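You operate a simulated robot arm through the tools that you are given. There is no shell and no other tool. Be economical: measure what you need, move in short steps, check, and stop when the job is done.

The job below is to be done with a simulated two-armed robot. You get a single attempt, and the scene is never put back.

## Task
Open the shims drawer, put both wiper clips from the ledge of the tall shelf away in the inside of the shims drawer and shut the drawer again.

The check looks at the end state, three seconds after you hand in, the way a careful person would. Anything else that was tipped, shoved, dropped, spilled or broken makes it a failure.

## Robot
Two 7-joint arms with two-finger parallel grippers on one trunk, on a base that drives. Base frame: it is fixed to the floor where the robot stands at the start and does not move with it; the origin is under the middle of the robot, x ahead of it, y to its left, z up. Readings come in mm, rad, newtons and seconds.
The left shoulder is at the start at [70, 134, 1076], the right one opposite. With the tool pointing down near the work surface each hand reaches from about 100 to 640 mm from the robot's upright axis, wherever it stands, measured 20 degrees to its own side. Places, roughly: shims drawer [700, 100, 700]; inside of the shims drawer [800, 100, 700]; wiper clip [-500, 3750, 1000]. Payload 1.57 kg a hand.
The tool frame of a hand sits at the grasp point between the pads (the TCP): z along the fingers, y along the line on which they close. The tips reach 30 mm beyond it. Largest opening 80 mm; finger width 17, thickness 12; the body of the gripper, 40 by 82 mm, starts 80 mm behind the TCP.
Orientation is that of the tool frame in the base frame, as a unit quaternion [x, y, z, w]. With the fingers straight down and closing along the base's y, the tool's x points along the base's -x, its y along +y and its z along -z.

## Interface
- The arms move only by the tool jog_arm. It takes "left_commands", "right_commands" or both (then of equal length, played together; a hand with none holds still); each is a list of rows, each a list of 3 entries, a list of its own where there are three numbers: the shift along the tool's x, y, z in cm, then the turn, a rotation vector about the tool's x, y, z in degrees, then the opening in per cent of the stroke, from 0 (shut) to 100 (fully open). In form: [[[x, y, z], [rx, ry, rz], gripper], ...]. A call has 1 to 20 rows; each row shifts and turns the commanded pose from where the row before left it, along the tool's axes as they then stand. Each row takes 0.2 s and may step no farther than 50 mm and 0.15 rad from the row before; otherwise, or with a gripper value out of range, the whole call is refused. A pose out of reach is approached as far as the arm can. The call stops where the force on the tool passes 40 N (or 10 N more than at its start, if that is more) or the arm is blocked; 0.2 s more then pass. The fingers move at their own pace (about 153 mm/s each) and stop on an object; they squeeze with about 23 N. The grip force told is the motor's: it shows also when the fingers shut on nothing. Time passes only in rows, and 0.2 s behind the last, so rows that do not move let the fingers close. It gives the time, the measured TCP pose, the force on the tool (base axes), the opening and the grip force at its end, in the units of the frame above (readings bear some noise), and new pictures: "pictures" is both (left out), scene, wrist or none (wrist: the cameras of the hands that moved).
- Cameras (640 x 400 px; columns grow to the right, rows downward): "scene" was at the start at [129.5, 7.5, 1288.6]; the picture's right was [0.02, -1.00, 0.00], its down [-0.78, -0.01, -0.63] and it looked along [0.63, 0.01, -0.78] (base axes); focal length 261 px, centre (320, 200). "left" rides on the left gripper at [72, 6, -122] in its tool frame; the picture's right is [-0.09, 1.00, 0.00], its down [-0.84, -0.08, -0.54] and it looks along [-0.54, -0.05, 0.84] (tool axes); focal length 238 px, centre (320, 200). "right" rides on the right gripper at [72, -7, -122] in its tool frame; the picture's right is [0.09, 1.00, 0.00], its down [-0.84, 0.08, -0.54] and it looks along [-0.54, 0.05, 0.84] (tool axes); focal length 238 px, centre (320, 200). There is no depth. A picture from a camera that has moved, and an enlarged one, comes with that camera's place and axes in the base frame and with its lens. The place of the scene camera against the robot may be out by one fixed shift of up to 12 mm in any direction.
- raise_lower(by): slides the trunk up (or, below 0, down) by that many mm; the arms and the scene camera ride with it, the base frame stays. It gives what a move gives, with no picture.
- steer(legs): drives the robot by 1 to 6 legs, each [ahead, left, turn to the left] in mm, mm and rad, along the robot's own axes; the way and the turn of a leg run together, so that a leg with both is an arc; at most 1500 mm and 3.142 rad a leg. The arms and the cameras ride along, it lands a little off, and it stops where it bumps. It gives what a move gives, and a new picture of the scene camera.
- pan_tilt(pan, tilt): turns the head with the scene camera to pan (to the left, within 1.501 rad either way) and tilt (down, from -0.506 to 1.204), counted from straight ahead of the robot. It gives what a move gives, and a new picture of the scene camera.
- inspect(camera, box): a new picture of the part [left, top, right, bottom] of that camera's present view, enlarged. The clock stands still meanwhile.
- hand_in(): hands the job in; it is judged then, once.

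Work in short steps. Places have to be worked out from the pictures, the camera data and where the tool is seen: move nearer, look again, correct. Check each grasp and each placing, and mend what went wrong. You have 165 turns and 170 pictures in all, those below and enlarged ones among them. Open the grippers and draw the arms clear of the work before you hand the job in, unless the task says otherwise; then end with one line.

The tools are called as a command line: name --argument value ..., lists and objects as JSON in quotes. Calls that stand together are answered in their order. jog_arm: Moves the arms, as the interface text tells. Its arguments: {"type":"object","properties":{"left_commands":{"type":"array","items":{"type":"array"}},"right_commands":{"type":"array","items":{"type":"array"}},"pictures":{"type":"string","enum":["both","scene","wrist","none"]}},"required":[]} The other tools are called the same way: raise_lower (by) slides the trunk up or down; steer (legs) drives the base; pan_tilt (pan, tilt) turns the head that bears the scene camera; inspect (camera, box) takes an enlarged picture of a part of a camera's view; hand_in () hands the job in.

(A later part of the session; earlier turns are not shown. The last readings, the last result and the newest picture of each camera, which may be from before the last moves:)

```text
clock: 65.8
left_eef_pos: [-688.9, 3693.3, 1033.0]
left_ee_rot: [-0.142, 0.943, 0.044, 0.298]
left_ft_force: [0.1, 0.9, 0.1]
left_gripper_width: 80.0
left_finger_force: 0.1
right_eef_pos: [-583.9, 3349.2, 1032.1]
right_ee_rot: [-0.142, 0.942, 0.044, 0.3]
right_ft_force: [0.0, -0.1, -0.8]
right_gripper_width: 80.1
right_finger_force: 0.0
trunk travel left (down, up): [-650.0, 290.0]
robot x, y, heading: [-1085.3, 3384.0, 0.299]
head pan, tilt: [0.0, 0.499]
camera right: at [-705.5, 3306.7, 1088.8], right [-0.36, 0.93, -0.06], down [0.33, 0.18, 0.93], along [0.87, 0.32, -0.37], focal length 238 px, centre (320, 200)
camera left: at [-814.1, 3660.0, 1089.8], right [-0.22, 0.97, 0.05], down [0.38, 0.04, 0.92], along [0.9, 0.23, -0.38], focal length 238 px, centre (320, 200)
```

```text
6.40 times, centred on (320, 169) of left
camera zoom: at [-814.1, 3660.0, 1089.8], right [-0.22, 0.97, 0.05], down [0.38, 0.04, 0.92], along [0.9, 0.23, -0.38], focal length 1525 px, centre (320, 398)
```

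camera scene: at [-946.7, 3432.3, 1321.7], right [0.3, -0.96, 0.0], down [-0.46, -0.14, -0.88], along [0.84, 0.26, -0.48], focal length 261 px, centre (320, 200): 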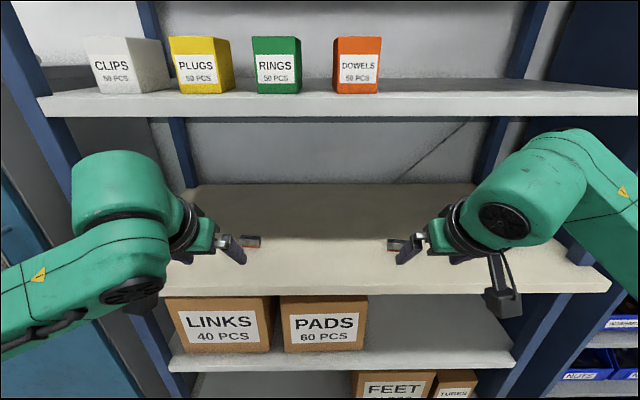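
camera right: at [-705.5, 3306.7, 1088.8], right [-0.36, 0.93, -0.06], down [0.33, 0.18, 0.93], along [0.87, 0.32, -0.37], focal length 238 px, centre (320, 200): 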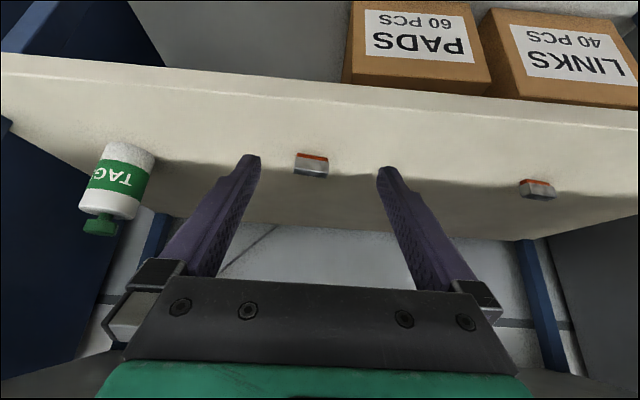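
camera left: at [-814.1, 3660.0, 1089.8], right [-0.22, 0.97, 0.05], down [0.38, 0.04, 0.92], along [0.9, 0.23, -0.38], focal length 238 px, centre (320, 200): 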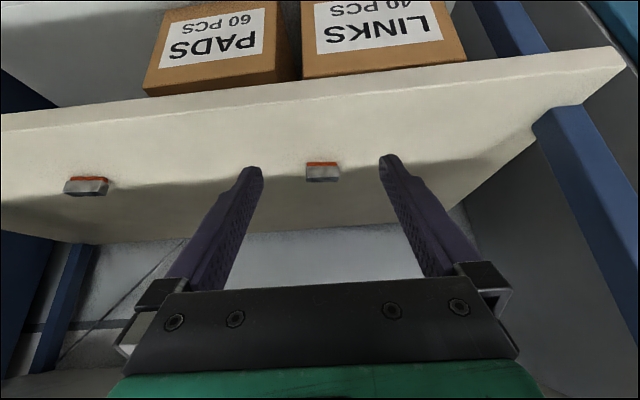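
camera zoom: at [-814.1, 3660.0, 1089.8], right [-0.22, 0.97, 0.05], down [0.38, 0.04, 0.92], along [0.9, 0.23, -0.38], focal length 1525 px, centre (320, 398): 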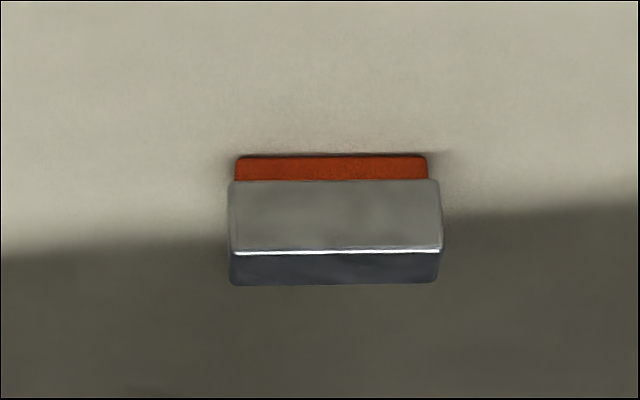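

The clips are about 48 × 18 × 24 mm and lie square to the hands, so I'll grip them by their ends. I drive ahead 80 mm with the hands still high.

steer --legs '[[80, 0, 0]]'

```text
clock: 66.8
left_eef_pos: [-611.9, 3716.0, 1030.9]
left_ee_rot: [-0.142, 0.943, 0.043, 0.297]
left_ft_force: [0.0, -0.1, -0.2]
left_gripper_width: 80.0
left_finger_force: 0.1
right_eef_pos: [-507.1, 3372.4, 1032.2]
right_ee_rot: [-0.141, 0.942, 0.044, 0.3]
right_ft_force: [-0.7, 0.5, -0.6]
right_gripper_width: 79.8
right_finger_force: 0.1
trunk travel left (down, up): [-650.0, 290.0]
robot x, y, heading: [-1010.9, 3404.2, 0.3]
head pan, tilt: [0.0, 0.499]
camera scene: at [-870.9, 3455.5, 1321.7], right [0.29, -0.96, 0.0], down [-0.46, -0.14, -0.88], along [0.84, 0.26, -0.48], focal length 261 px, centre (320, 200)
```

scene: 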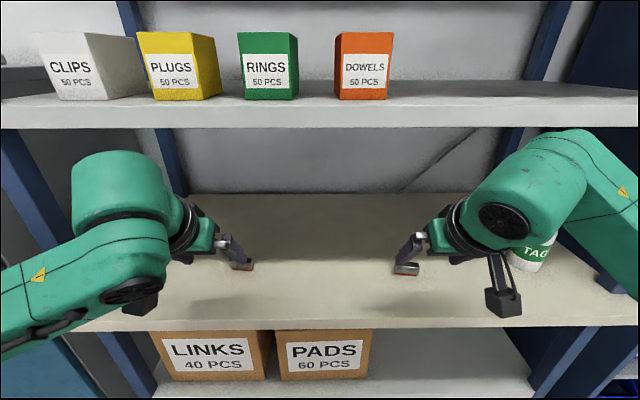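

I now move both hands forward over the clips and down to about z 976, centring them.

jog_arm --right_commands '[[[-0.9, -0.1, 2.34], [0, 0, 0], 100], [[-0.9, -0.1, 2.34], [0, 0, 0], 100], [[-0.9, -0.1, 2.34], [0, 0, 0], 100], [[-0.88, -0.1, 2.33], [0, 0, 0], 100]]' --left_commands '[[[-1.12, -0.11, 2.46], [0, 0, 0], 100], [[-1.12, -0.11, 2.46], [0, 0, 0], 100], [[-1.12, -0.12, 2.46], [0, 0, 0], 100], [[-1.1, -0.12, 2.46], [0, 0, 0], 100]]' --pictures "wrist"

```text
clock: 67.8
left_eef_pos: [-519.9, 3740.0, 975.5]
left_ee_rot: [-0.142, 0.944, 0.044, 0.295]
left_ft_force: [0.1, -0.6, 0.2]
left_gripper_width: 79.9
left_finger_force: 0.1
right_eef_pos: [-423.4, 3392.9, 974.3]
right_ee_rot: [-0.141, 0.943, 0.043, 0.3]
right_ft_force: [0.5, 0.3, 0.2]
right_gripper_width: 79.8
right_finger_force: 0.0
trunk travel left (down, up): [-650.0, 290.0]
robot x, y, heading: [-1011.5, 3408.5, 0.296]
head pan, tilt: [0.0, 0.499]
camera right: at [-544.7, 3349.6, 1032.5], right [-0.36, 0.93, -0.06], down [0.33, 0.18, 0.93], along [0.87, 0.32, -0.38], focal length 238 px, centre (320, 200)
camera left: at [-645.2, 3706.8, 1033.3], right [-0.22, 0.97, 0.05], down [0.38, 0.04, 0.92], along [0.9, 0.22, -0.38], focal length 238 px, centre (320, 200)
```

right: 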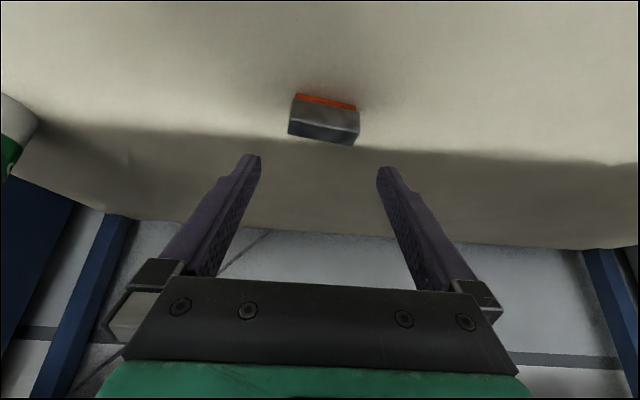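
left: 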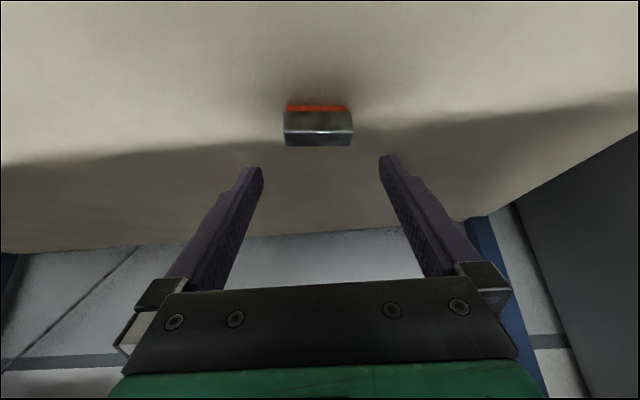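

The clips still triangulate to the same places and lie centred between the fingers. I go straight down 4 cm.

jog_arm --right_commands '[[[0.6, 0.05, 0.85], [0, 0, 0], 100], [[0.6, 0.05, 0.85], [0, 0, 0], 100], [[0.6, 0, 0.85], [0, 0, 0], 100], [[0.4, 0, 0.6], [0, 0, 0], 100]]' --left_commands '[[[0.6, 0, 0.85], [0, 0, 0], 100], [[0.6, 0, 0.85], [0, 0, 0], 100], [[0.6, 0, 0.85], [0, 0, 0], 100], [[0.4, 0, 0.6], [0, 0, 0], 100]]' --pictures "wrist"

```text
clock: 68.8
left_eef_pos: [-521.4, 3740.1, 938.0]
left_ee_rot: [-0.143, 0.943, 0.045, 0.297]
left_ft_force: [-0.1, 0.7, -0.5]
left_gripper_width: 80.0
left_finger_force: 0.2
right_eef_pos: [-426.3, 3394.0, 938.5]
right_ee_rot: [-0.141, 0.942, 0.045, 0.3]
right_ft_force: [-0.2, 0.3, -0.2]
right_gripper_width: 80.2
right_finger_force: 0.0
trunk travel left (down, up): [-650.0, 290.0]
robot x, y, heading: [-1010.3, 3411.3, 0.296]
head pan, tilt: [0.0, 0.499]
camera right: at [-547.5, 3351.7, 995.6], right [-0.36, 0.93, -0.06], down [0.33, 0.18, 0.93], along [0.87, 0.32, -0.37], focal length 238 px, centre (320, 200)
camera left: at [-646.8, 3706.8, 995.9], right [-0.22, 0.97, 0.05], down [0.38, 0.04, 0.92], along [0.9, 0.22, -0.38], focal length 238 px, centre (320, 200)
```

right: 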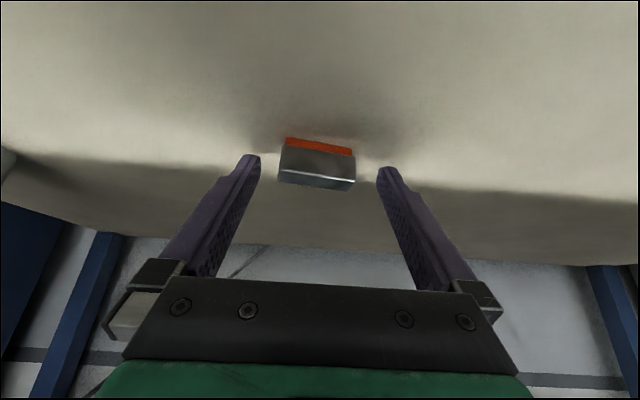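
left: 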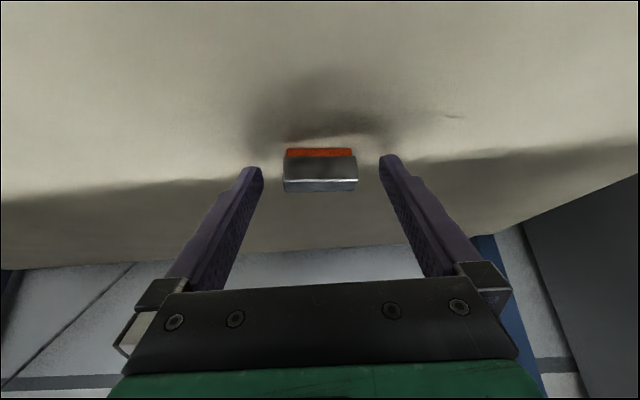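

The fingertips are about level with the clips' upper half. I go 6 mm farther along the fingers and close both.

jog_arm --right_commands '[[[-0.2, 0, 0.3], [0, 0, 0], 100], [[-0.1, 0, 0.3], [0, 0, 0], 100], [[0, 0, 0], [0, 0, 0], 0], [[0, 0, 0], [0, 0, 0], 0], [[0, 0, 0], [0, 0, 0], 0]]' --left_commands '[[[-0.2, 0, 0.3], [0, 0, 0], 100], [[-0.1, 0, 0.3], [0, 0, 0], 100], [[0, 0, 0], [0, 0, 0], 0], [[0, 0, 0], [0, 0, 0], 0], [[0, 0, 0], [0, 0, 0], 0]]' --pictures "wrist"

```text
clock: 70.0
left_eef_pos: [-516.5, 3741.0, 934.5]
left_ee_rot: [-0.142, 0.943, 0.044, 0.297]
left_ft_force: [-0.1, 0.0, 0.1]
left_gripper_width: 50.4
left_finger_force: 22.9
right_eef_pos: [-420.8, 3394.7, 936.0]
right_ee_rot: [-0.141, 0.942, 0.043, 0.301]
right_ft_force: [0.1, -0.5, 0.2]
right_gripper_width: 50.6
right_finger_force: 23.1
trunk travel left (down, up): [-650.0, 290.0]
robot x, y, heading: [-1009.1, 3407.8, 0.301]
head pan, tilt: [0.0, 0.499]
camera right: at [-542.2, 3352.3, 992.6], right [-0.36, 0.93, -0.06], down [0.33, 0.18, 0.93], along [0.87, 0.32, -0.37], focal length 238 px, centre (320, 200)
camera left: at [-642.2, 3708.2, 992.9], right [-0.22, 0.97, 0.05], down [0.38, 0.04, 0.92], along [0.9, 0.22, -0.38], focal length 238 px, centre (320, 200)
```

right: 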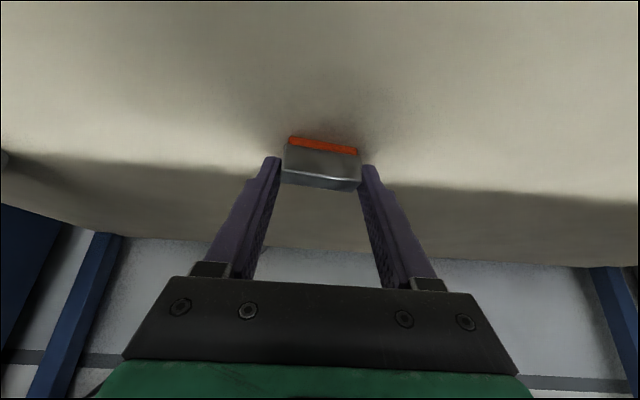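
left: 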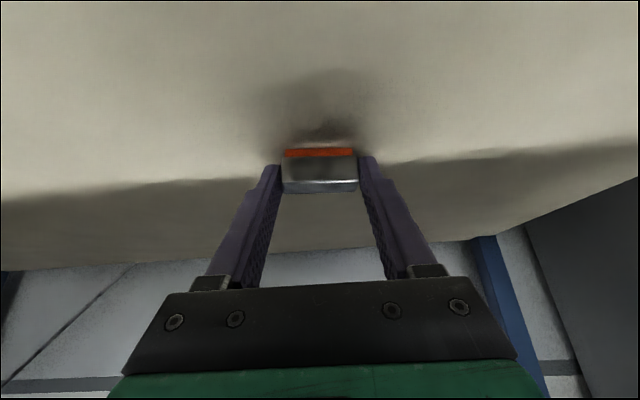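

Both grips stopped at 50 mm on the clips. I lift 4 cm and check that both hold.

jog_arm --right_commands '[[[-0.29, 0, -0.41], [0, 0, 0], 0], [[-0.57, 0, -0.82], [0, 0, 0], 0], [[-0.57, 0, -0.82], [0, 0, 0], 0], [[-0.86, 0, -1.23], [0, 0, 0], 0]]' --left_commands '[[[-0.29, 0, -0.41], [0, 0, 0], 0], [[-0.57, 0, -0.82], [0, 0, 0], 0], [[-0.57, 0, -0.82], [0, 0, 0], 0], [[-0.86, 0, -1.23], [0, 0, 0], 0]]' --pictures "wrist"

```text
clock: 71.0
left_eef_pos: [-517.6, 3740.3, 975.3]
left_ee_rot: [-0.142, 0.943, 0.045, 0.296]
left_ft_force: [1.0, 0.4, 0.3]
left_gripper_width: 0.0
left_finger_force: 20.9
right_eef_pos: [-422.2, 3396.2, 975.6]
right_ee_rot: [-0.142, 0.942, 0.043, 0.3]
right_ft_force: [-0.8, 0.1, 0.7]
right_gripper_width: 0.0
right_finger_force: 21.1
trunk travel left (down, up): [-650.0, 290.0]
robot x, y, heading: [-1007.2, 3408.9, 0.298]
head pan, tilt: [0.0, 0.499]
camera right: at [-543.9, 3352.8, 1032.7], right [-0.36, 0.93, -0.06], down [0.33, 0.18, 0.93], along [0.87, 0.32, -0.37], focal length 238 px, centre (320, 200)
camera left: at [-641.9, 3707.5, 1032.9], right [-0.22, 0.97, 0.05], down [0.38, 0.04, 0.92], along [0.9, 0.22, -0.38], focal length 238 px, centre (320, 200)
```

right: 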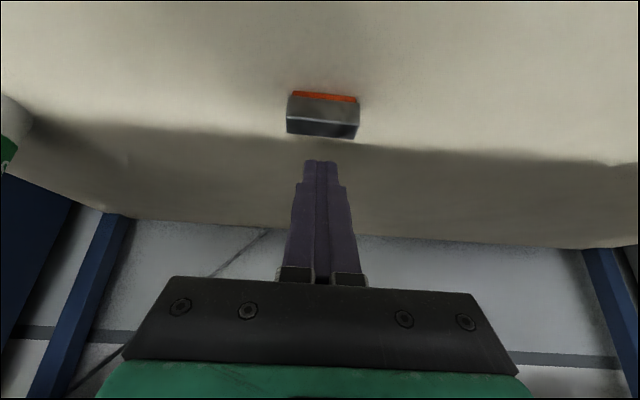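
left: 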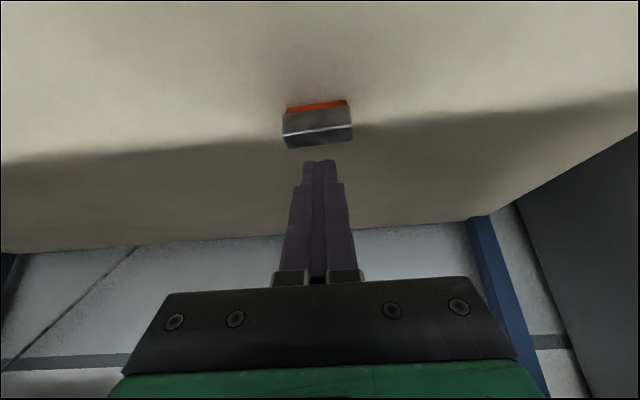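

Both fingers slipped off: only the tips' ends had caught the clips, which are still on the ledge near their old places. I open, shift the left hand 9 mm forward, and look at the turn of each clip before going deeper.

jog_arm --right_commands '[[[-0.19, -0.2, 0.13], [0, 0, 0], 100], [[0, 0, 0], [0, 0, 0], 100], [[0.29, 0, 0.41], [0, 0, 0], 100], [[0.29, 0, 0.41], [0, 0, 0], 100]]' --left_commands '[[[-0.74, -0.2, 0.52], [0, 0, 0], 100], [[0, 0, 0], [0, 0, 0], 100], [[0.29, 0, 0.41], [0, 0, 0], 100], [[0.29, 0, 0.41], [0, 0, 0], 100]]' --pictures "none"

inspect --camera "right" --box '[220, 80, 420, 205]'

inspect --camera "left" --box '[220, 80, 420, 205]'

```text
clock: 72.0
left_eef_pos: [-506.9, 3741.2, 965.0]
left_ee_rot: [-0.142, 0.944, 0.044, 0.296]
left_ft_force: [0.0, 0.4, 0.8]
left_gripper_width: 80.2
left_finger_force: 0.1
right_eef_pos: [-419.4, 3394.6, 964.9]
right_ee_rot: [-0.141, 0.942, 0.043, 0.3]
right_ft_force: [0.8, -0.1, -0.3]
right_gripper_width: 79.9
right_finger_force: 0.0
trunk travel left (down, up): [-650.0, 290.0]
robot x, y, heading: [-1009.7, 3409.5, 0.296]
head pan, tilt: [0.0, 0.499]
```

```text
3.20 times, centred on (320, 142) of right
camera zoom: at [-540.6, 3351.9, 1021.7], right [-0.36, 0.93, -0.06], down [0.33, 0.18, 0.93], along [0.87, 0.32, -0.37], focal length 763 px, centre (320, 384)
```

zoom: 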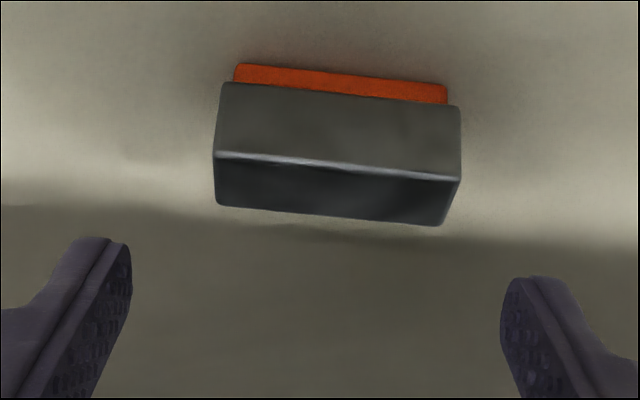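

```text
3.20 times, centred on (320, 142) of left
camera zoom: at [-632.5, 3708.5, 1022.5], right [-0.22, 0.97, 0.05], down [0.38, 0.04, 0.92], along [0.9, 0.22, -0.38], focal length 763 px, centre (320, 384)
```

zoom: 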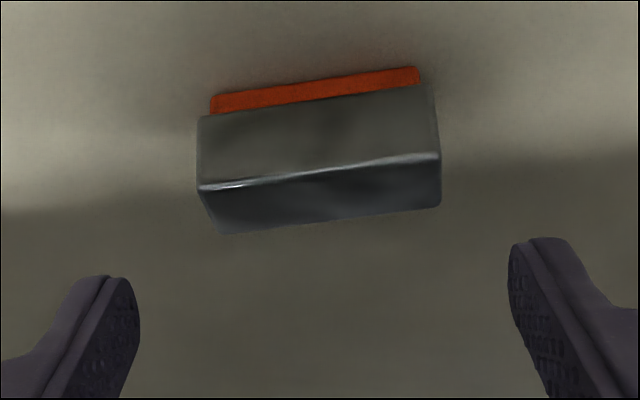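

Measured on these views, the clips are 50 × 18 × 25 mm on a ledge at z ≈ 898, so the hands need to be at z ≈ 929, slightly farther back, and turned a few degrees. I correct and go down.

jog_arm --right_commands '[[[0.1, 0.29, -0.05], [1.26, 0, 1.8], 100], [[0.6, 0, 0.65], [0, 0, 0], 100], [[0.6, 0, 0.7], [0, 0, 0], 100], [[0.6, 0, 0.7], [0, 0, 0], 100], [[0.6, 0, 0.64], [0, 0, 0], 100]]' --left_commands '[[[0.1, 0.04, -0.05], [-2.47, 0, -3.52], 100], [[0.6, 0, 0.67], [0, 0, 0], 100], [[0.6, 0, 0.7], [0, 0, 0], 100], [[0.55, 0, 0.7], [0, 0, 0], 100], [[0.55, 0, 0.7], [0, 0, 0], 100]]' --pictures "wrist"

```text
clock: 73.2
left_eef_pos: [-510.4, 3740.2, 929.2]
left_ee_rot: [-0.177, 0.937, 0.056, 0.297]
left_ft_force: [0.8, 0.6, 3.6]
left_gripper_width: 80.1
left_finger_force: 0.0
right_eef_pos: [-424.7, 3395.6, 930.3]
right_ee_rot: [-0.123, 0.945, 0.038, 0.302]
right_ft_force: [1.1, -0.4, 1.8]
right_gripper_width: 80.0
right_finger_force: 0.1
trunk travel left (down, up): [-650.0, 290.0]
robot x, y, heading: [-1006.8, 3407.1, 0.3]
head pan, tilt: [0.0, 0.499]
camera right: at [-548.0, 3357.7, 985.9], right [-0.33, 0.94, -0.05], down [0.34, 0.17, 0.93], along [0.88, 0.28, -0.37], focal length 238 px, centre (320, 200)
camera left: at [-633.8, 3697.8, 986.9], right [-0.29, 0.95, 0.05], down [0.38, 0.07, 0.92], along [0.88, 0.29, -0.38], focal length 238 px, centre (320, 200)
```

right: 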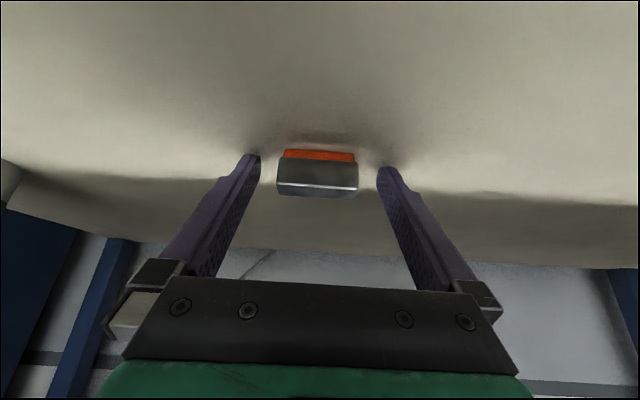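
left: 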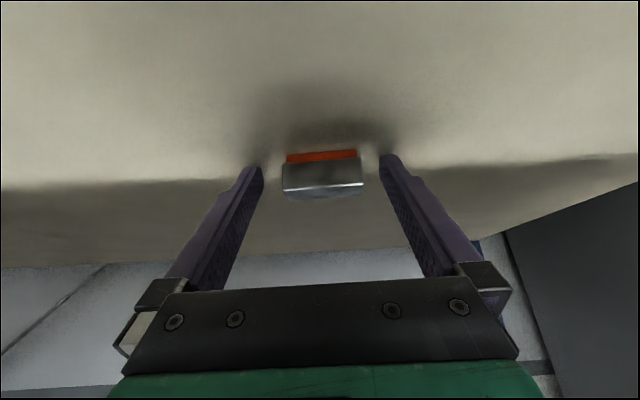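

The fingertips just touch the ledge (2–4 N) and straddle the clips lower than before. I close and lift very slowly by 1 cm.

jog_arm --right_commands '[[[0, 0, 0], [0, 0, 0], 0], [[0, 0, 0], [0, 0, 0], 0], [[0, 0, 0], [0, 0, 0], 0], [[0, 0, 0], [0, 0, 0], 0]]' --left_commands '[[[0, 0, 0], [0, 0, 0], 0], [[0, 0, 0], [0, 0, 0], 0], [[0, 0, 0], [0, 0, 0], 0], [[0, 0, 0], [0, 0, 0], 0]]' --pictures "wrist"

jog_arm --right_commands '[[[-0.11, 0, -0.16], [0, 0, 0], 0], [[-0.11, 0, -0.16], [0, 0, 0], 0], [[-0.17, 0, -0.25], [0, 0, 0], 0], [[-0.17, 0, -0.25], [0, 0, 0], 0]]' --left_commands '[[[-0.11, 0, -0.16], [0, 0, 0], 0], [[-0.11, 0, -0.16], [0, 0, 0], 0], [[-0.17, 0, -0.25], [0, 0, 0], 0], [[-0.17, 0, -0.25], [0, 0, 0], 0]]' --pictures "wrist"

```text
clock: 74.2
left_eef_pos: [-513.3, 3740.0, 929.2]
left_ee_rot: [-0.178, 0.937, 0.055, 0.295]
left_ft_force: [-0.3, 2.9, 6.6]
left_gripper_width: 49.1
left_finger_force: 23.4
right_eef_pos: [-425.6, 3395.6, 928.8]
right_ee_rot: [-0.123, 0.945, 0.038, 0.301]
right_ft_force: [0.2, 0.2, 2.0]
right_gripper_width: 49.1
right_finger_force: 22.6
trunk travel left (down, up): [-650.0, 290.0]
robot x, y, heading: [-1009.2, 3408.5, 0.299]
head pan, tilt: [0.0, 0.499]
camera right: at [-548.8, 3357.8, 986.1], right [-0.33, 0.94, -0.06], down [0.34, 0.17, 0.93], along [0.88, 0.28, -0.37], focal length 238 px, centre (320, 200)
camera left: at [-634.6, 3698.0, 986.9], right [-0.29, 0.95, 0.05], down [0.38, 0.07, 0.92], along [0.88, 0.29, -0.38], focal length 238 px, centre (320, 200)
```

right: 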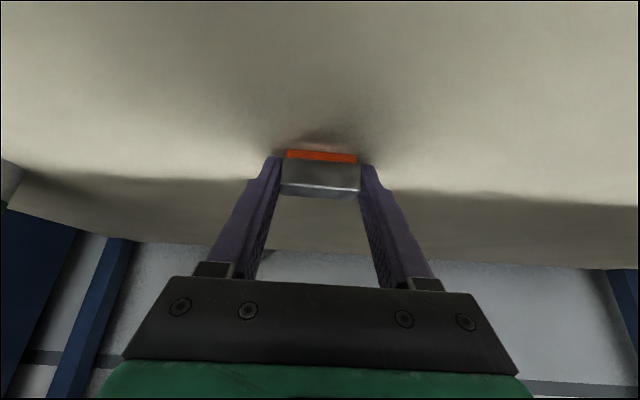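
left: 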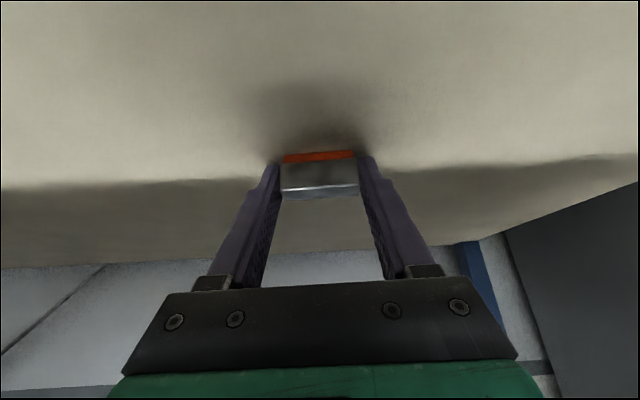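

```text
clock: 75.2
left_eef_pos: [-511.6, 3739.4, 937.1]
left_ee_rot: [-0.177, 0.937, 0.056, 0.295]
left_ft_force: [0.0, -0.3, -0.1]
left_gripper_width: 49.0
left_finger_force: 22.8
right_eef_pos: [-424.1, 3396.1, 939.3]
right_ee_rot: [-0.122, 0.945, 0.037, 0.301]
right_ft_force: [0.0, -0.5, -1.1]
right_gripper_width: 49.0
right_finger_force: 23.3
trunk travel left (down, up): [-650.0, 290.0]
robot x, y, heading: [-1013.4, 3409.5, 0.297]
head pan, tilt: [0.0, 0.499]
camera right: at [-547.7, 3357.5, 995.0], right [-0.33, 0.94, -0.06], down [0.34, 0.17, 0.93], along [0.88, 0.28, -0.37], focal length 238 px, centre (320, 200)
camera left: at [-633.6, 3697.9, 995.9], right [-0.29, 0.95, 0.05], down [0.38, 0.07, 0.92], along [0.88, 0.29, -0.38], focal length 238 px, centre (320, 200)
```

right: 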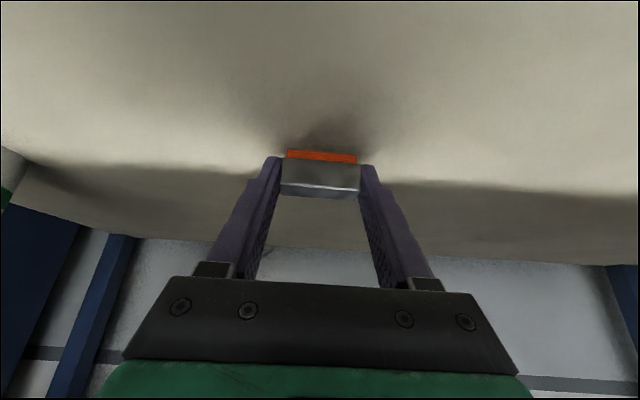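
left: 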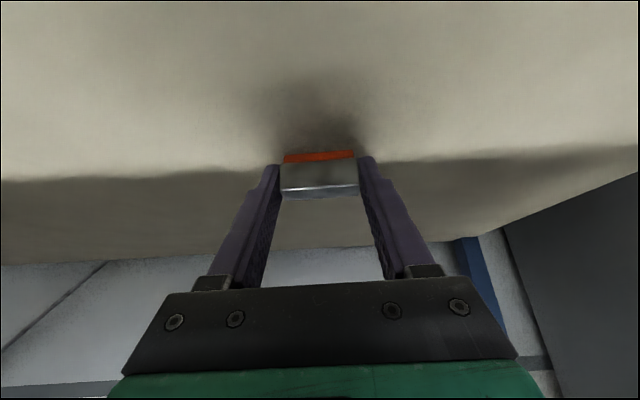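

Both clips came up with the fingers, 49 mm still held. I lift another 5 cm gently.

jog_arm --right_commands '[[[-0.4, 0, -0.57], [0, 0, 0], 0], [[-0.4, 0, -0.57], [0, 0, 0], 0], [[-0.4, 0, -0.57], [0, 0, 0], 0], [[-0.4, 0, -0.57], [0, 0, 0], 0], [[-0.4, 0, -0.57], [0, 0, 0], 0], [[-0.4, 0, -0.57], [0, 0, 0], 0], [[-0.4, 0, -0.57], [0, 0, 0], 0]]' --left_commands '[[[-0.4, 0, -0.57], [0, 0, 0], 0], [[-0.4, 0, -0.57], [0, 0, 0], 0], [[-0.4, 0, -0.57], [0, 0, 0], 0], [[-0.4, 0, -0.57], [0, 0, 0], 0], [[-0.4, 0, -0.57], [0, 0, 0], 0], [[-0.4, 0, -0.57], [0, 0, 0], 0], [[-0.4, 0, -0.57], [0, 0, 0], 0]]' --pictures "wrist"

```text
clock: 76.8
left_eef_pos: [-511.7, 3740.4, 988.5]
left_ee_rot: [-0.178, 0.937, 0.056, 0.295]
left_ft_force: [0.0, -0.1, -0.5]
left_gripper_width: 48.9
left_finger_force: 23.0
right_eef_pos: [-425.2, 3396.3, 987.7]
right_ee_rot: [-0.123, 0.945, 0.037, 0.301]
right_ft_force: [-0.3, 0.2, -0.8]
right_gripper_width: 49.0
right_finger_force: 22.9
trunk travel left (down, up): [-650.0, 290.0]
robot x, y, heading: [-1007.0, 3408.1, 0.296]
head pan, tilt: [0.0, 0.499]
camera right: at [-548.1, 3357.5, 1044.5], right [-0.33, 0.94, -0.06], down [0.34, 0.17, 0.93], along [0.88, 0.28, -0.37], focal length 238 px, centre (320, 200)
camera left: at [-634.2, 3698.3, 1046.1], right [-0.29, 0.95, 0.05], down [0.38, 0.07, 0.92], along [0.88, 0.29, -0.38], focal length 238 px, centre (320, 200)
```

right: 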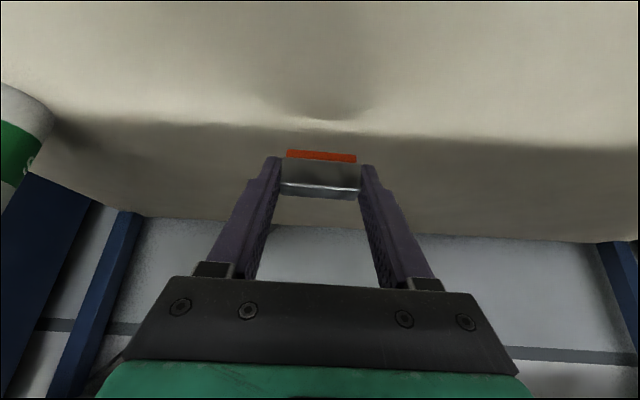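
left: 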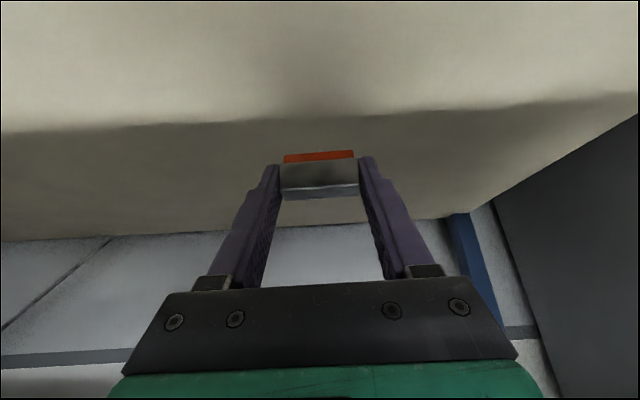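

Both clips are held firmly. I back off straight 500 mm from the shelf.

steer --legs '[[-500, 0, 0]]'

pan_tilt --pan -1.4 --tilt 0.4

```text
clock: 79.7
left_eef_pos: [-982.3, 3593.2, 987.2]
left_ee_rot: [-0.174, 0.938, 0.053, 0.296]
left_ft_force: [-1.1, 0.1, -0.2]
left_gripper_width: 49.0
left_finger_force: 23.3
right_eef_pos: [-898.0, 3248.5, 987.5]
right_ee_rot: [-0.119, 0.945, 0.035, 0.302]
right_ft_force: [-0.4, -1.2, 0.6]
right_gripper_width: 48.9
right_finger_force: 22.8
trunk travel left (down, up): [-650.0, 290.0]
robot x, y, heading: [-1481.7, 3262.0, 0.291]
head pan, tilt: [0.0, 0.499]
camera scene: at [-1343.2, 3310.8, 1321.6], right [0.29, -0.96, 0.0], down [-0.46, -0.14, -0.88], along [0.84, 0.25, -0.48], focal length 261 px, centre (320, 200)
```

scene: 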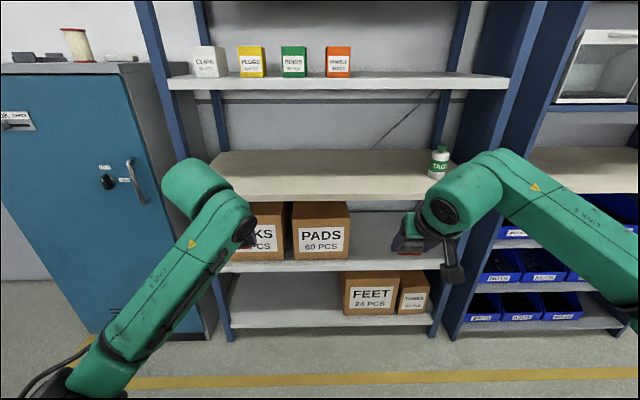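

```text
clock: 81.3
left_eef_pos: [-982.1, 3592.7, 988.2]
left_ee_rot: [-0.174, 0.938, 0.054, 0.294]
left_ft_force: [0.4, 0.6, 0.3]
left_gripper_width: 48.9
left_finger_force: 23.0
right_eef_pos: [-898.1, 3246.9, 988.4]
right_ee_rot: [-0.12, 0.945, 0.036, 0.301]
right_ft_force: [0.3, -0.1, -0.3]
right_gripper_width: 49.2
right_finger_force: 23.6
trunk travel left (down, up): [-650.0, 290.0]
robot x, y, heading: [-1483.9, 3266.2, 0.29]
head pan, tilt: [-1.4, 0.4]
camera scene: at [-1389.1, 3201.7, 1330.8], right [-0.89, -0.45, 0.0], down [-0.17, 0.35, -0.92], along [0.41, -0.82, -0.39], focal length 261 px, centre (320, 200)
```

scene: 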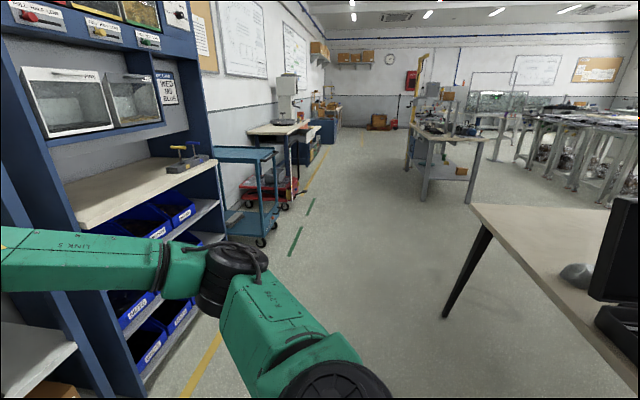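

The way back along the aisle is clear, with the work table 0.5 m behind. I drive sideways to the right to the drawer.

steer --legs '[[0, -1500, 0]]'

steer --legs '[[0, -1500, 0]]'

```text
clock: 88.7
left_eef_pos: [-559.3, 2139.1, 986.9]
left_ee_rot: [-0.164, 0.94, 0.051, 0.296]
left_ft_force: [-0.9, 0.3, -0.9]
left_gripper_width: 48.9
left_finger_force: 23.2
right_eef_pos: [-482.4, 1792.1, 987.0]
right_ee_rot: [-0.109, 0.947, 0.033, 0.301]
right_ft_force: [-0.2, 0.7, -0.6]
right_gripper_width: 49.0
right_finger_force: 23.0
trunk travel left (down, up): [-650.0, 290.0]
robot x, y, heading: [-1068.2, 1817.5, 0.265]
head pan, tilt: [-1.4, 0.4]
camera scene: at [-975.3, 1757.3, 1330.8], right [-0.9, -0.43, 0.0], down [-0.17, 0.35, -0.92], along [0.39, -0.83, -0.39], focal length 261 px, centre (320, 200)
```

scene: 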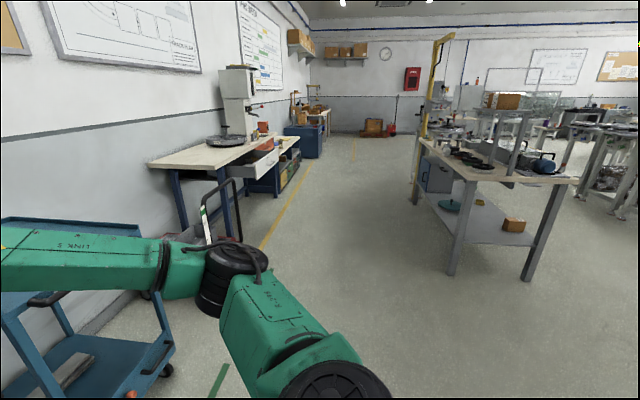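

```text
clock: 96.1
left_eef_pos: [-164.4, 688.9, 988.3]
left_ee_rot: [-0.16, 0.94, 0.05, 0.296]
left_ft_force: [0.5, -0.3, 0.6]
left_gripper_width: 49.1
left_finger_force: 23.1
right_eef_pos: [-90.4, 342.4, 988.6]
right_ee_rot: [-0.106, 0.947, 0.033, 0.302]
right_ft_force: [-0.8, -0.6, -0.5]
right_gripper_width: 49.1
right_finger_force: 23.2
trunk travel left (down, up): [-650.0, 290.0]
robot x, y, heading: [-672.0, 373.6, 0.258]
head pan, tilt: [-1.4, 0.4]
camera scene: at [-582.5, 310.9, 1330.8], right [-0.91, -0.42, 0.0], down [-0.16, 0.35, -0.92], along [0.39, -0.84, -0.39], focal length 261 px, centre (320, 200)
```

scene: 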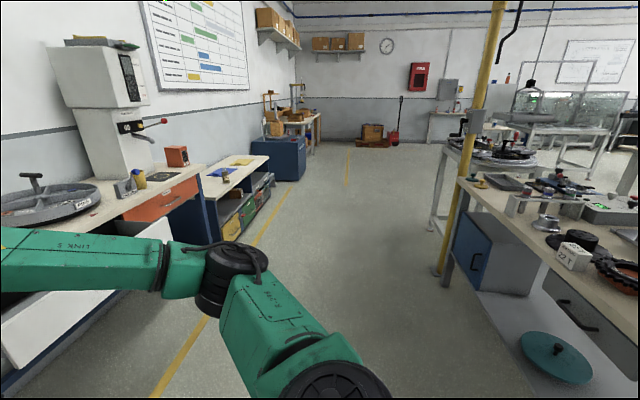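

Both clips are still held. I go right another 640 mm, straighten the heading, and look at the open drawer.

steer --legs '[[0, -640, 0.03]]'

pan_tilt --pan 0 --tilt 0.6

```text
clock: 99.7
left_eef_pos: [-0.5, 103.6, 988.9]
left_ee_rot: [-0.183, 0.936, 0.057, 0.294]
left_ft_force: [-0.7, 0.4, -0.1]
left_gripper_width: 48.9
left_finger_force: 23.0
right_eef_pos: [90.9, -239.5, 987.6]
right_ee_rot: [-0.129, 0.944, 0.039, 0.301]
right_ft_force: [0.9, -0.9, -0.2]
right_gripper_width: 48.9
right_finger_force: 23.2
trunk travel left (down, up): [-650.0, 290.0]
robot x, y, heading: [-494.5, -232.2, 0.315]
head pan, tilt: [-1.4, 0.4]
camera scene: at [-399.0, -295.3, 1330.8], right [-0.89, -0.46, 0.0], down [-0.18, 0.34, -0.92], along [0.43, -0.82, -0.39], focal length 261 px, centre (320, 200)
```

scene: 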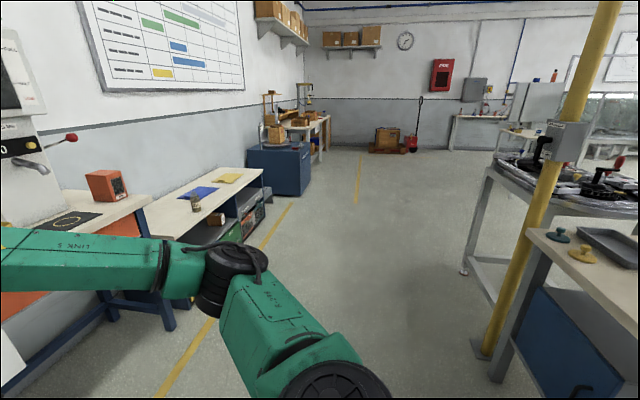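

```text
clock: 101.2
left_eef_pos: [-0.0, 103.0, 987.6]
left_ee_rot: [-0.184, 0.936, 0.057, 0.294]
left_ft_force: [0.0, 0.5, -0.2]
left_gripper_width: 48.8
left_finger_force: 22.8
right_eef_pos: [90.4, -239.8, 987.9]
right_ee_rot: [-0.129, 0.944, 0.04, 0.301]
right_ft_force: [0.0, -0.4, -0.2]
right_gripper_width: 48.8
right_finger_force: 23.0
trunk travel left (down, up): [-650.0, 290.0]
robot x, y, heading: [-495.1, -233.5, 0.311]
head pan, tilt: [0.0, 0.6]
camera scene: at [-357.8, -186.3, 1312.6], right [0.31, -0.95, 0.0], down [-0.54, -0.17, -0.82], along [0.79, 0.25, -0.57], focal length 261 px, centre (320, 200)
```

scene: 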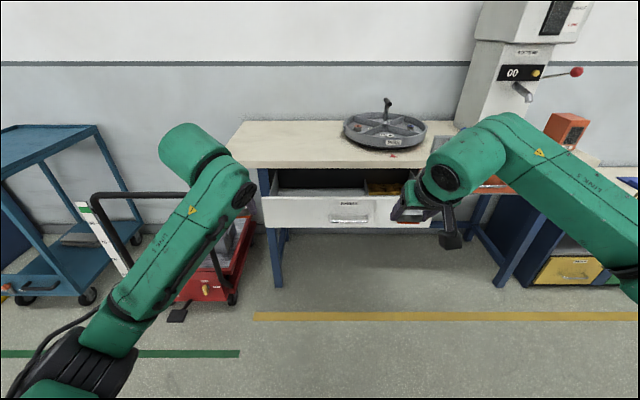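

The drawer is as I left it. I pitch both hands back to straight down, then drive ahead 300 mm for a wrist view into it.

jog_arm --right_commands '[[[0, 0, 0], [0, 7, 0], 0], [[0, 0, 0], [0, 7, 0], 0], [[0, 0, 0], [0, 7, 0], 0], [[0, 0, 0], [0, 7, 0], 0], [[0, 0, 0], [0, 4, 0], 0]]' --left_commands '[[[0, 0, 0], [0, 7, 0], 0], [[0, 0, 0], [0, 7, 0], 0], [[0, 0, 0], [0, 7, 0], 0], [[0, 0, 0], [0, 7, 0], 0], [[0, 0, 0], [0, 4, 0], 0]]' --pictures "none"

steer --legs '[[300, 0, -0.015]]'

jog_arm --right_commands '[[[0, 0, 0], [0, 0, 0], 0]]' --left_commands '[[[0, 0, 0], [0, 0, 0], 0]]' --pictures "wrist"

```text
clock: 102.4
left_eef_pos: [0.3, 104.2, 989.0]
left_ee_rot: [-0.193, 0.981, 0.004, 0.024]
left_ft_force: [0.2, 0.6, -1.1]
left_gripper_width: 49.0
left_finger_force: 22.7
right_eef_pos: [90.8, -240.2, 987.3]
right_ee_rot: [-0.137, 0.99, 0.003, 0.027]
right_ft_force: [-0.2, -1.0, -1.0]
right_gripper_width: 49.0
right_finger_force: 22.9
trunk travel left (down, up): [-650.0, 290.0]
robot x, y, heading: [-493.8, -230.8, 0.31]
head pan, tilt: [0.0, 0.6]
```

```text
clock: 104.4
left_eef_pos: [288.8, 183.5, 988.2]
left_ee_rot: [-0.183, 0.983, 0.004, 0.025]
left_ft_force: [0.0, 0.5, 0.2]
left_gripper_width: 48.6
left_finger_force: 22.9
right_eef_pos: [372.4, -161.0, 986.9]
right_ee_rot: [-0.126, 0.992, 0.002, 0.028]
right_ft_force: [0.6, 0.0, 0.1]
right_gripper_width: 48.8
right_finger_force: 23.3
trunk travel left (down, up): [-650.0, 290.0]
robot x, y, heading: [-212.0, -141.8, 0.293]
head pan, tilt: [0.0, 0.6]
camera scene: at [-74.2, -100.2, 1312.7], right [0.29, -0.96, 0.0], down [-0.54, -0.16, -0.83], along [0.79, 0.24, -0.56], focal length 261 px, centre (320, 200)
```

scene: 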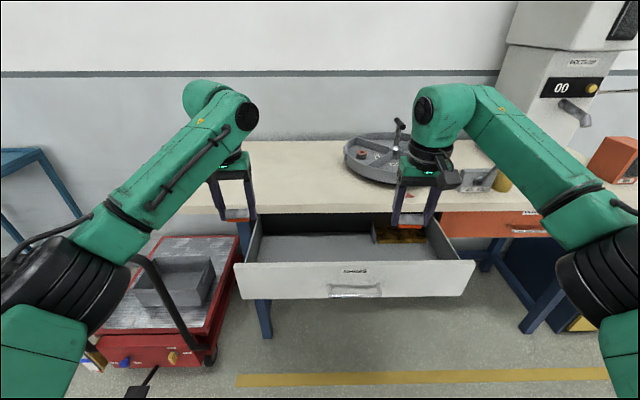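

```text
clock: 104.8
left_eef_pos: [289.4, 184.3, 988.5]
left_ee_rot: [-0.184, 0.983, 0.004, 0.025]
left_ft_force: [-0.4, 0.4, -0.2]
left_gripper_width: 49.2
left_finger_force: 23.1
right_eef_pos: [373.3, -160.7, 988.1]
right_ee_rot: [-0.126, 0.992, 0.003, 0.029]
right_ft_force: [-0.7, -0.1, -0.2]
right_gripper_width: 48.8
right_finger_force: 22.8
trunk travel left (down, up): [-650.0, 290.0]
robot x, y, heading: [-214.9, -145.8, 0.293]
head pan, tilt: [0.0, 0.6]
camera right: at [298.5, -186.6, 1104.1], right [-0.34, 0.94, -0.01], down [0.76, 0.28, 0.59], along [0.56, 0.19, -0.81], focal length 238 px, centre (320, 200)
camera left: at [213.2, 160.6, 1105.5], right [-0.27, 0.96, 0.0], down [0.78, 0.22, 0.58], along [0.56, 0.16, -0.81], focal length 238 px, centre (320, 200)
```

right: 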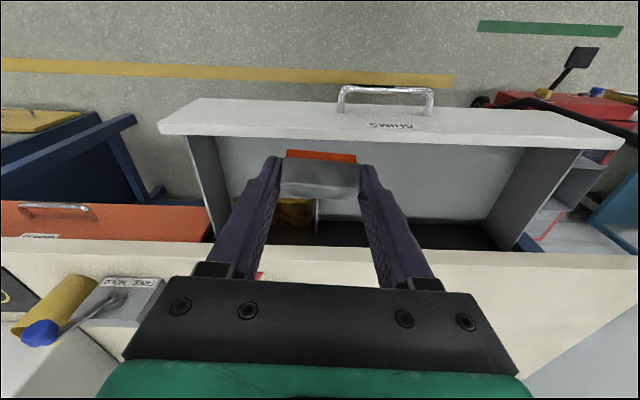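
left: 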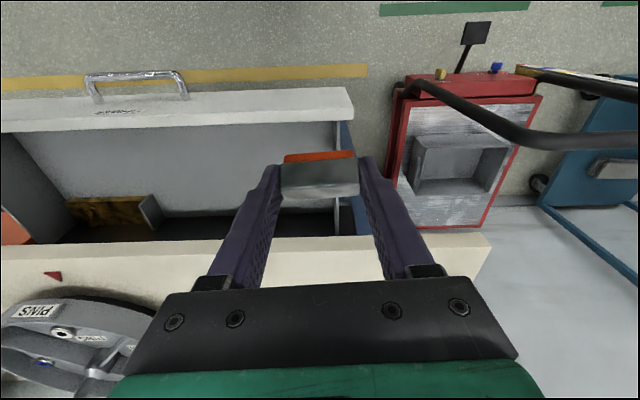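

Both clips are still held, and the drawer lies open below. I enlarge the wrist views to measure the rim and the floor heights.

inspect --camera "left" --box '[0, 60, 400, 260]'

inspect --camera "right" --box '[300, 70, 640, 260]'

```text
1.60 times, centred on (200, 160) of left
camera zoom: at [213.2, 160.6, 1105.5], right [-0.27, 0.96, 0.0], down [0.78, 0.22, 0.58], along [0.56, 0.16, -0.81], focal length 381 px, centre (512, 264)
```

zoom: 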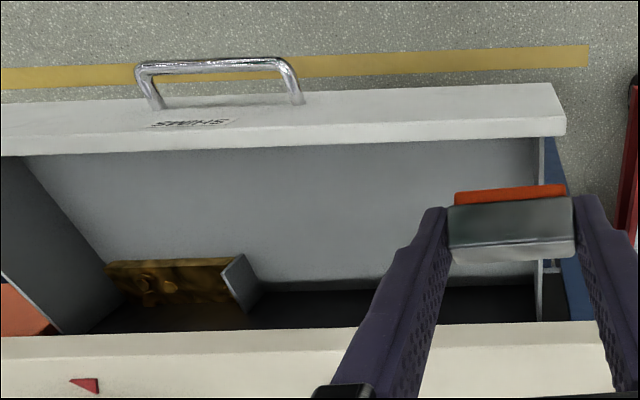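

```text
1.88 times, centred on (470, 165) of right
camera zoom: at [298.5, -186.6, 1104.1], right [-0.34, 0.94, -0.01], down [0.76, 0.28, 0.59], along [0.56, 0.19, -0.81], focal length 449 px, centre (38, 266)
```

zoom: 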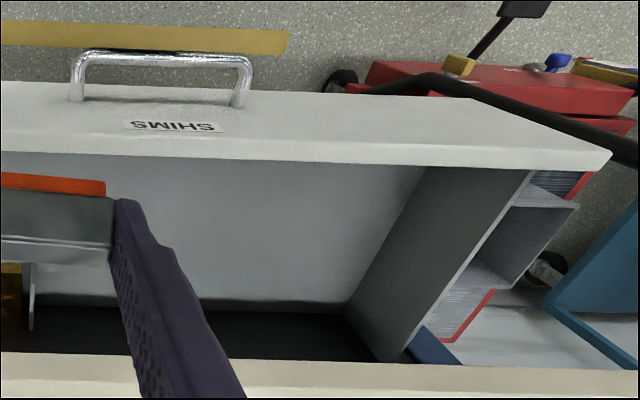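

Triangulated, the rim is at z ≈ 805 and the floor at about 695, with an exposed gap of about 10 cm before the bench edge. I drive ahead 65 mm, then bring the hands together over the empty part.

steer --legs '[[65, 0, 0.02]]'

jog_arm --right_commands '[[[0, 1.5, 0], [0, 0, 0], 0], [[0, 1.5, 0], [0, 0, 0], 0], [[0, 1.5, 0], [0, 0, 0], 0], [[0, 1.5, 0], [0, 0, 0], 0], [[0, 1.5, 0], [0, 0, 0], 0], [[0, 1.5, 0], [0, 0, 0], 0]]' --left_commands '[[[0, -1.3, 0], [0, 0, 0], 0], [[0, -1.3, 0], [0, 0, 0], 0], [[0, -1.3, 0], [0, 0, 0], 0], [[0, -1.3, 0], [0, 0, 0], 0], [[0, -1.3, 0], [0, 0, 0], 0], [[0, -1.3, 0], [0, 0, 0], 0]]' --pictures "both"

```text
clock: 105.8
left_eef_pos: [341.8, 212.0, 989.3]
left_ee_rot: [-0.194, 0.981, 0.004, 0.026]
left_ft_force: [-0.2, -0.4, -0.9]
left_gripper_width: 48.7
left_finger_force: 22.9
right_eef_pos: [434.2, -130.0, 988.5]
right_ee_rot: [-0.137, 0.99, 0.003, 0.03]
right_ft_force: [-0.1, 0.2, -0.8]
right_gripper_width: 49.3
right_finger_force: 22.9
trunk travel left (down, up): [-650.0, 290.0]
robot x, y, heading: [-146.2, -127.7, 0.315]
head pan, tilt: [0.0, 0.6]
camera scene: at [-15.0, -78.6, 1312.8], right [0.31, -0.95, 0.0], down [-0.54, -0.17, -0.83], along [0.78, 0.26, -0.56], focal length 261 px, centre (320, 200)
```

scene: 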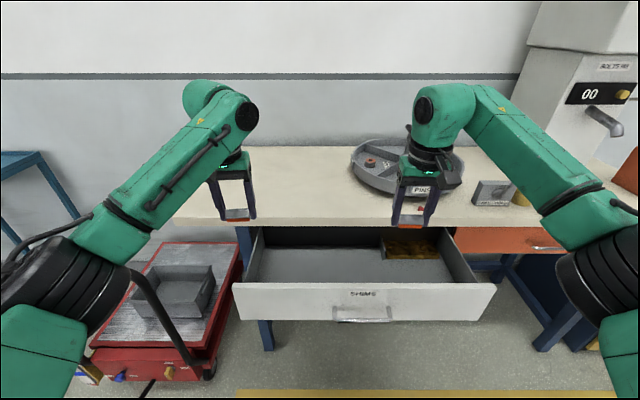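

```text
clock: 107.2
left_eef_pos: [372.9, 140.1, 989.2]
left_ee_rot: [-0.193, 0.981, 0.006, 0.025]
left_ft_force: [-1.0, 0.3, -0.9]
left_gripper_width: 49.0
left_finger_force: 22.8
right_eef_pos: [410.3, -41.6, 988.2]
right_ee_rot: [-0.137, 0.99, 0.003, 0.03]
right_ft_force: [-0.4, -0.9, 0.4]
right_gripper_width: 48.8
right_finger_force: 23.0
trunk travel left (down, up): [-650.0, 290.0]
robot x, y, heading: [-148.2, -126.8, 0.314]
head pan, tilt: [0.0, 0.6]
camera scene: at [-13.6, -78.1, 1312.6], right [0.31, -0.95, 0.0], down [-0.54, -0.18, -0.82], along [0.78, 0.26, -0.57], focal length 261 px, centre (320, 200)
camera right: at [336.7, -69.0, 1103.5], right [-0.36, 0.93, -0.01], down [0.75, 0.29, 0.59], along [0.55, 0.21, -0.81], focal length 238 px, centre (320, 200)
camera left: at [298.0, 116.0, 1105.1], right [-0.29, 0.96, 0.0], down [0.78, 0.24, 0.58], along [0.56, 0.17, -0.81], focal length 238 px, centre (320, 200)
```

scene: 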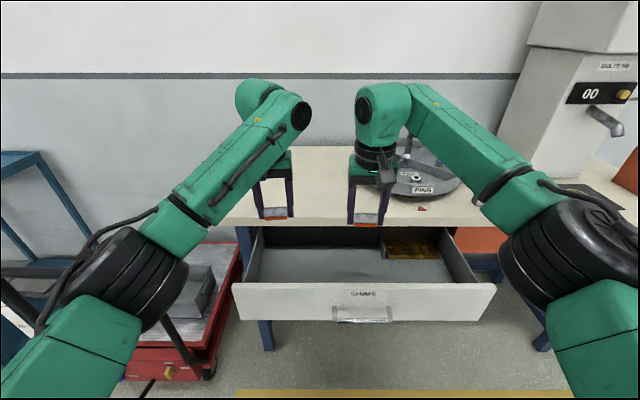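
right: 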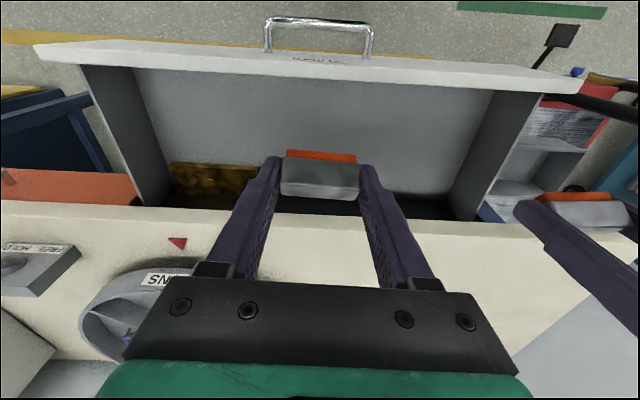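
left: 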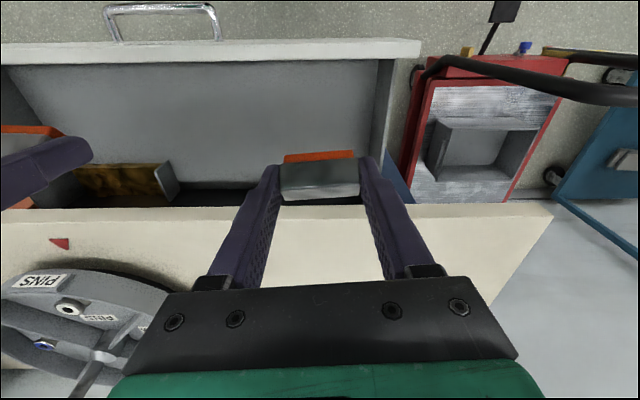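

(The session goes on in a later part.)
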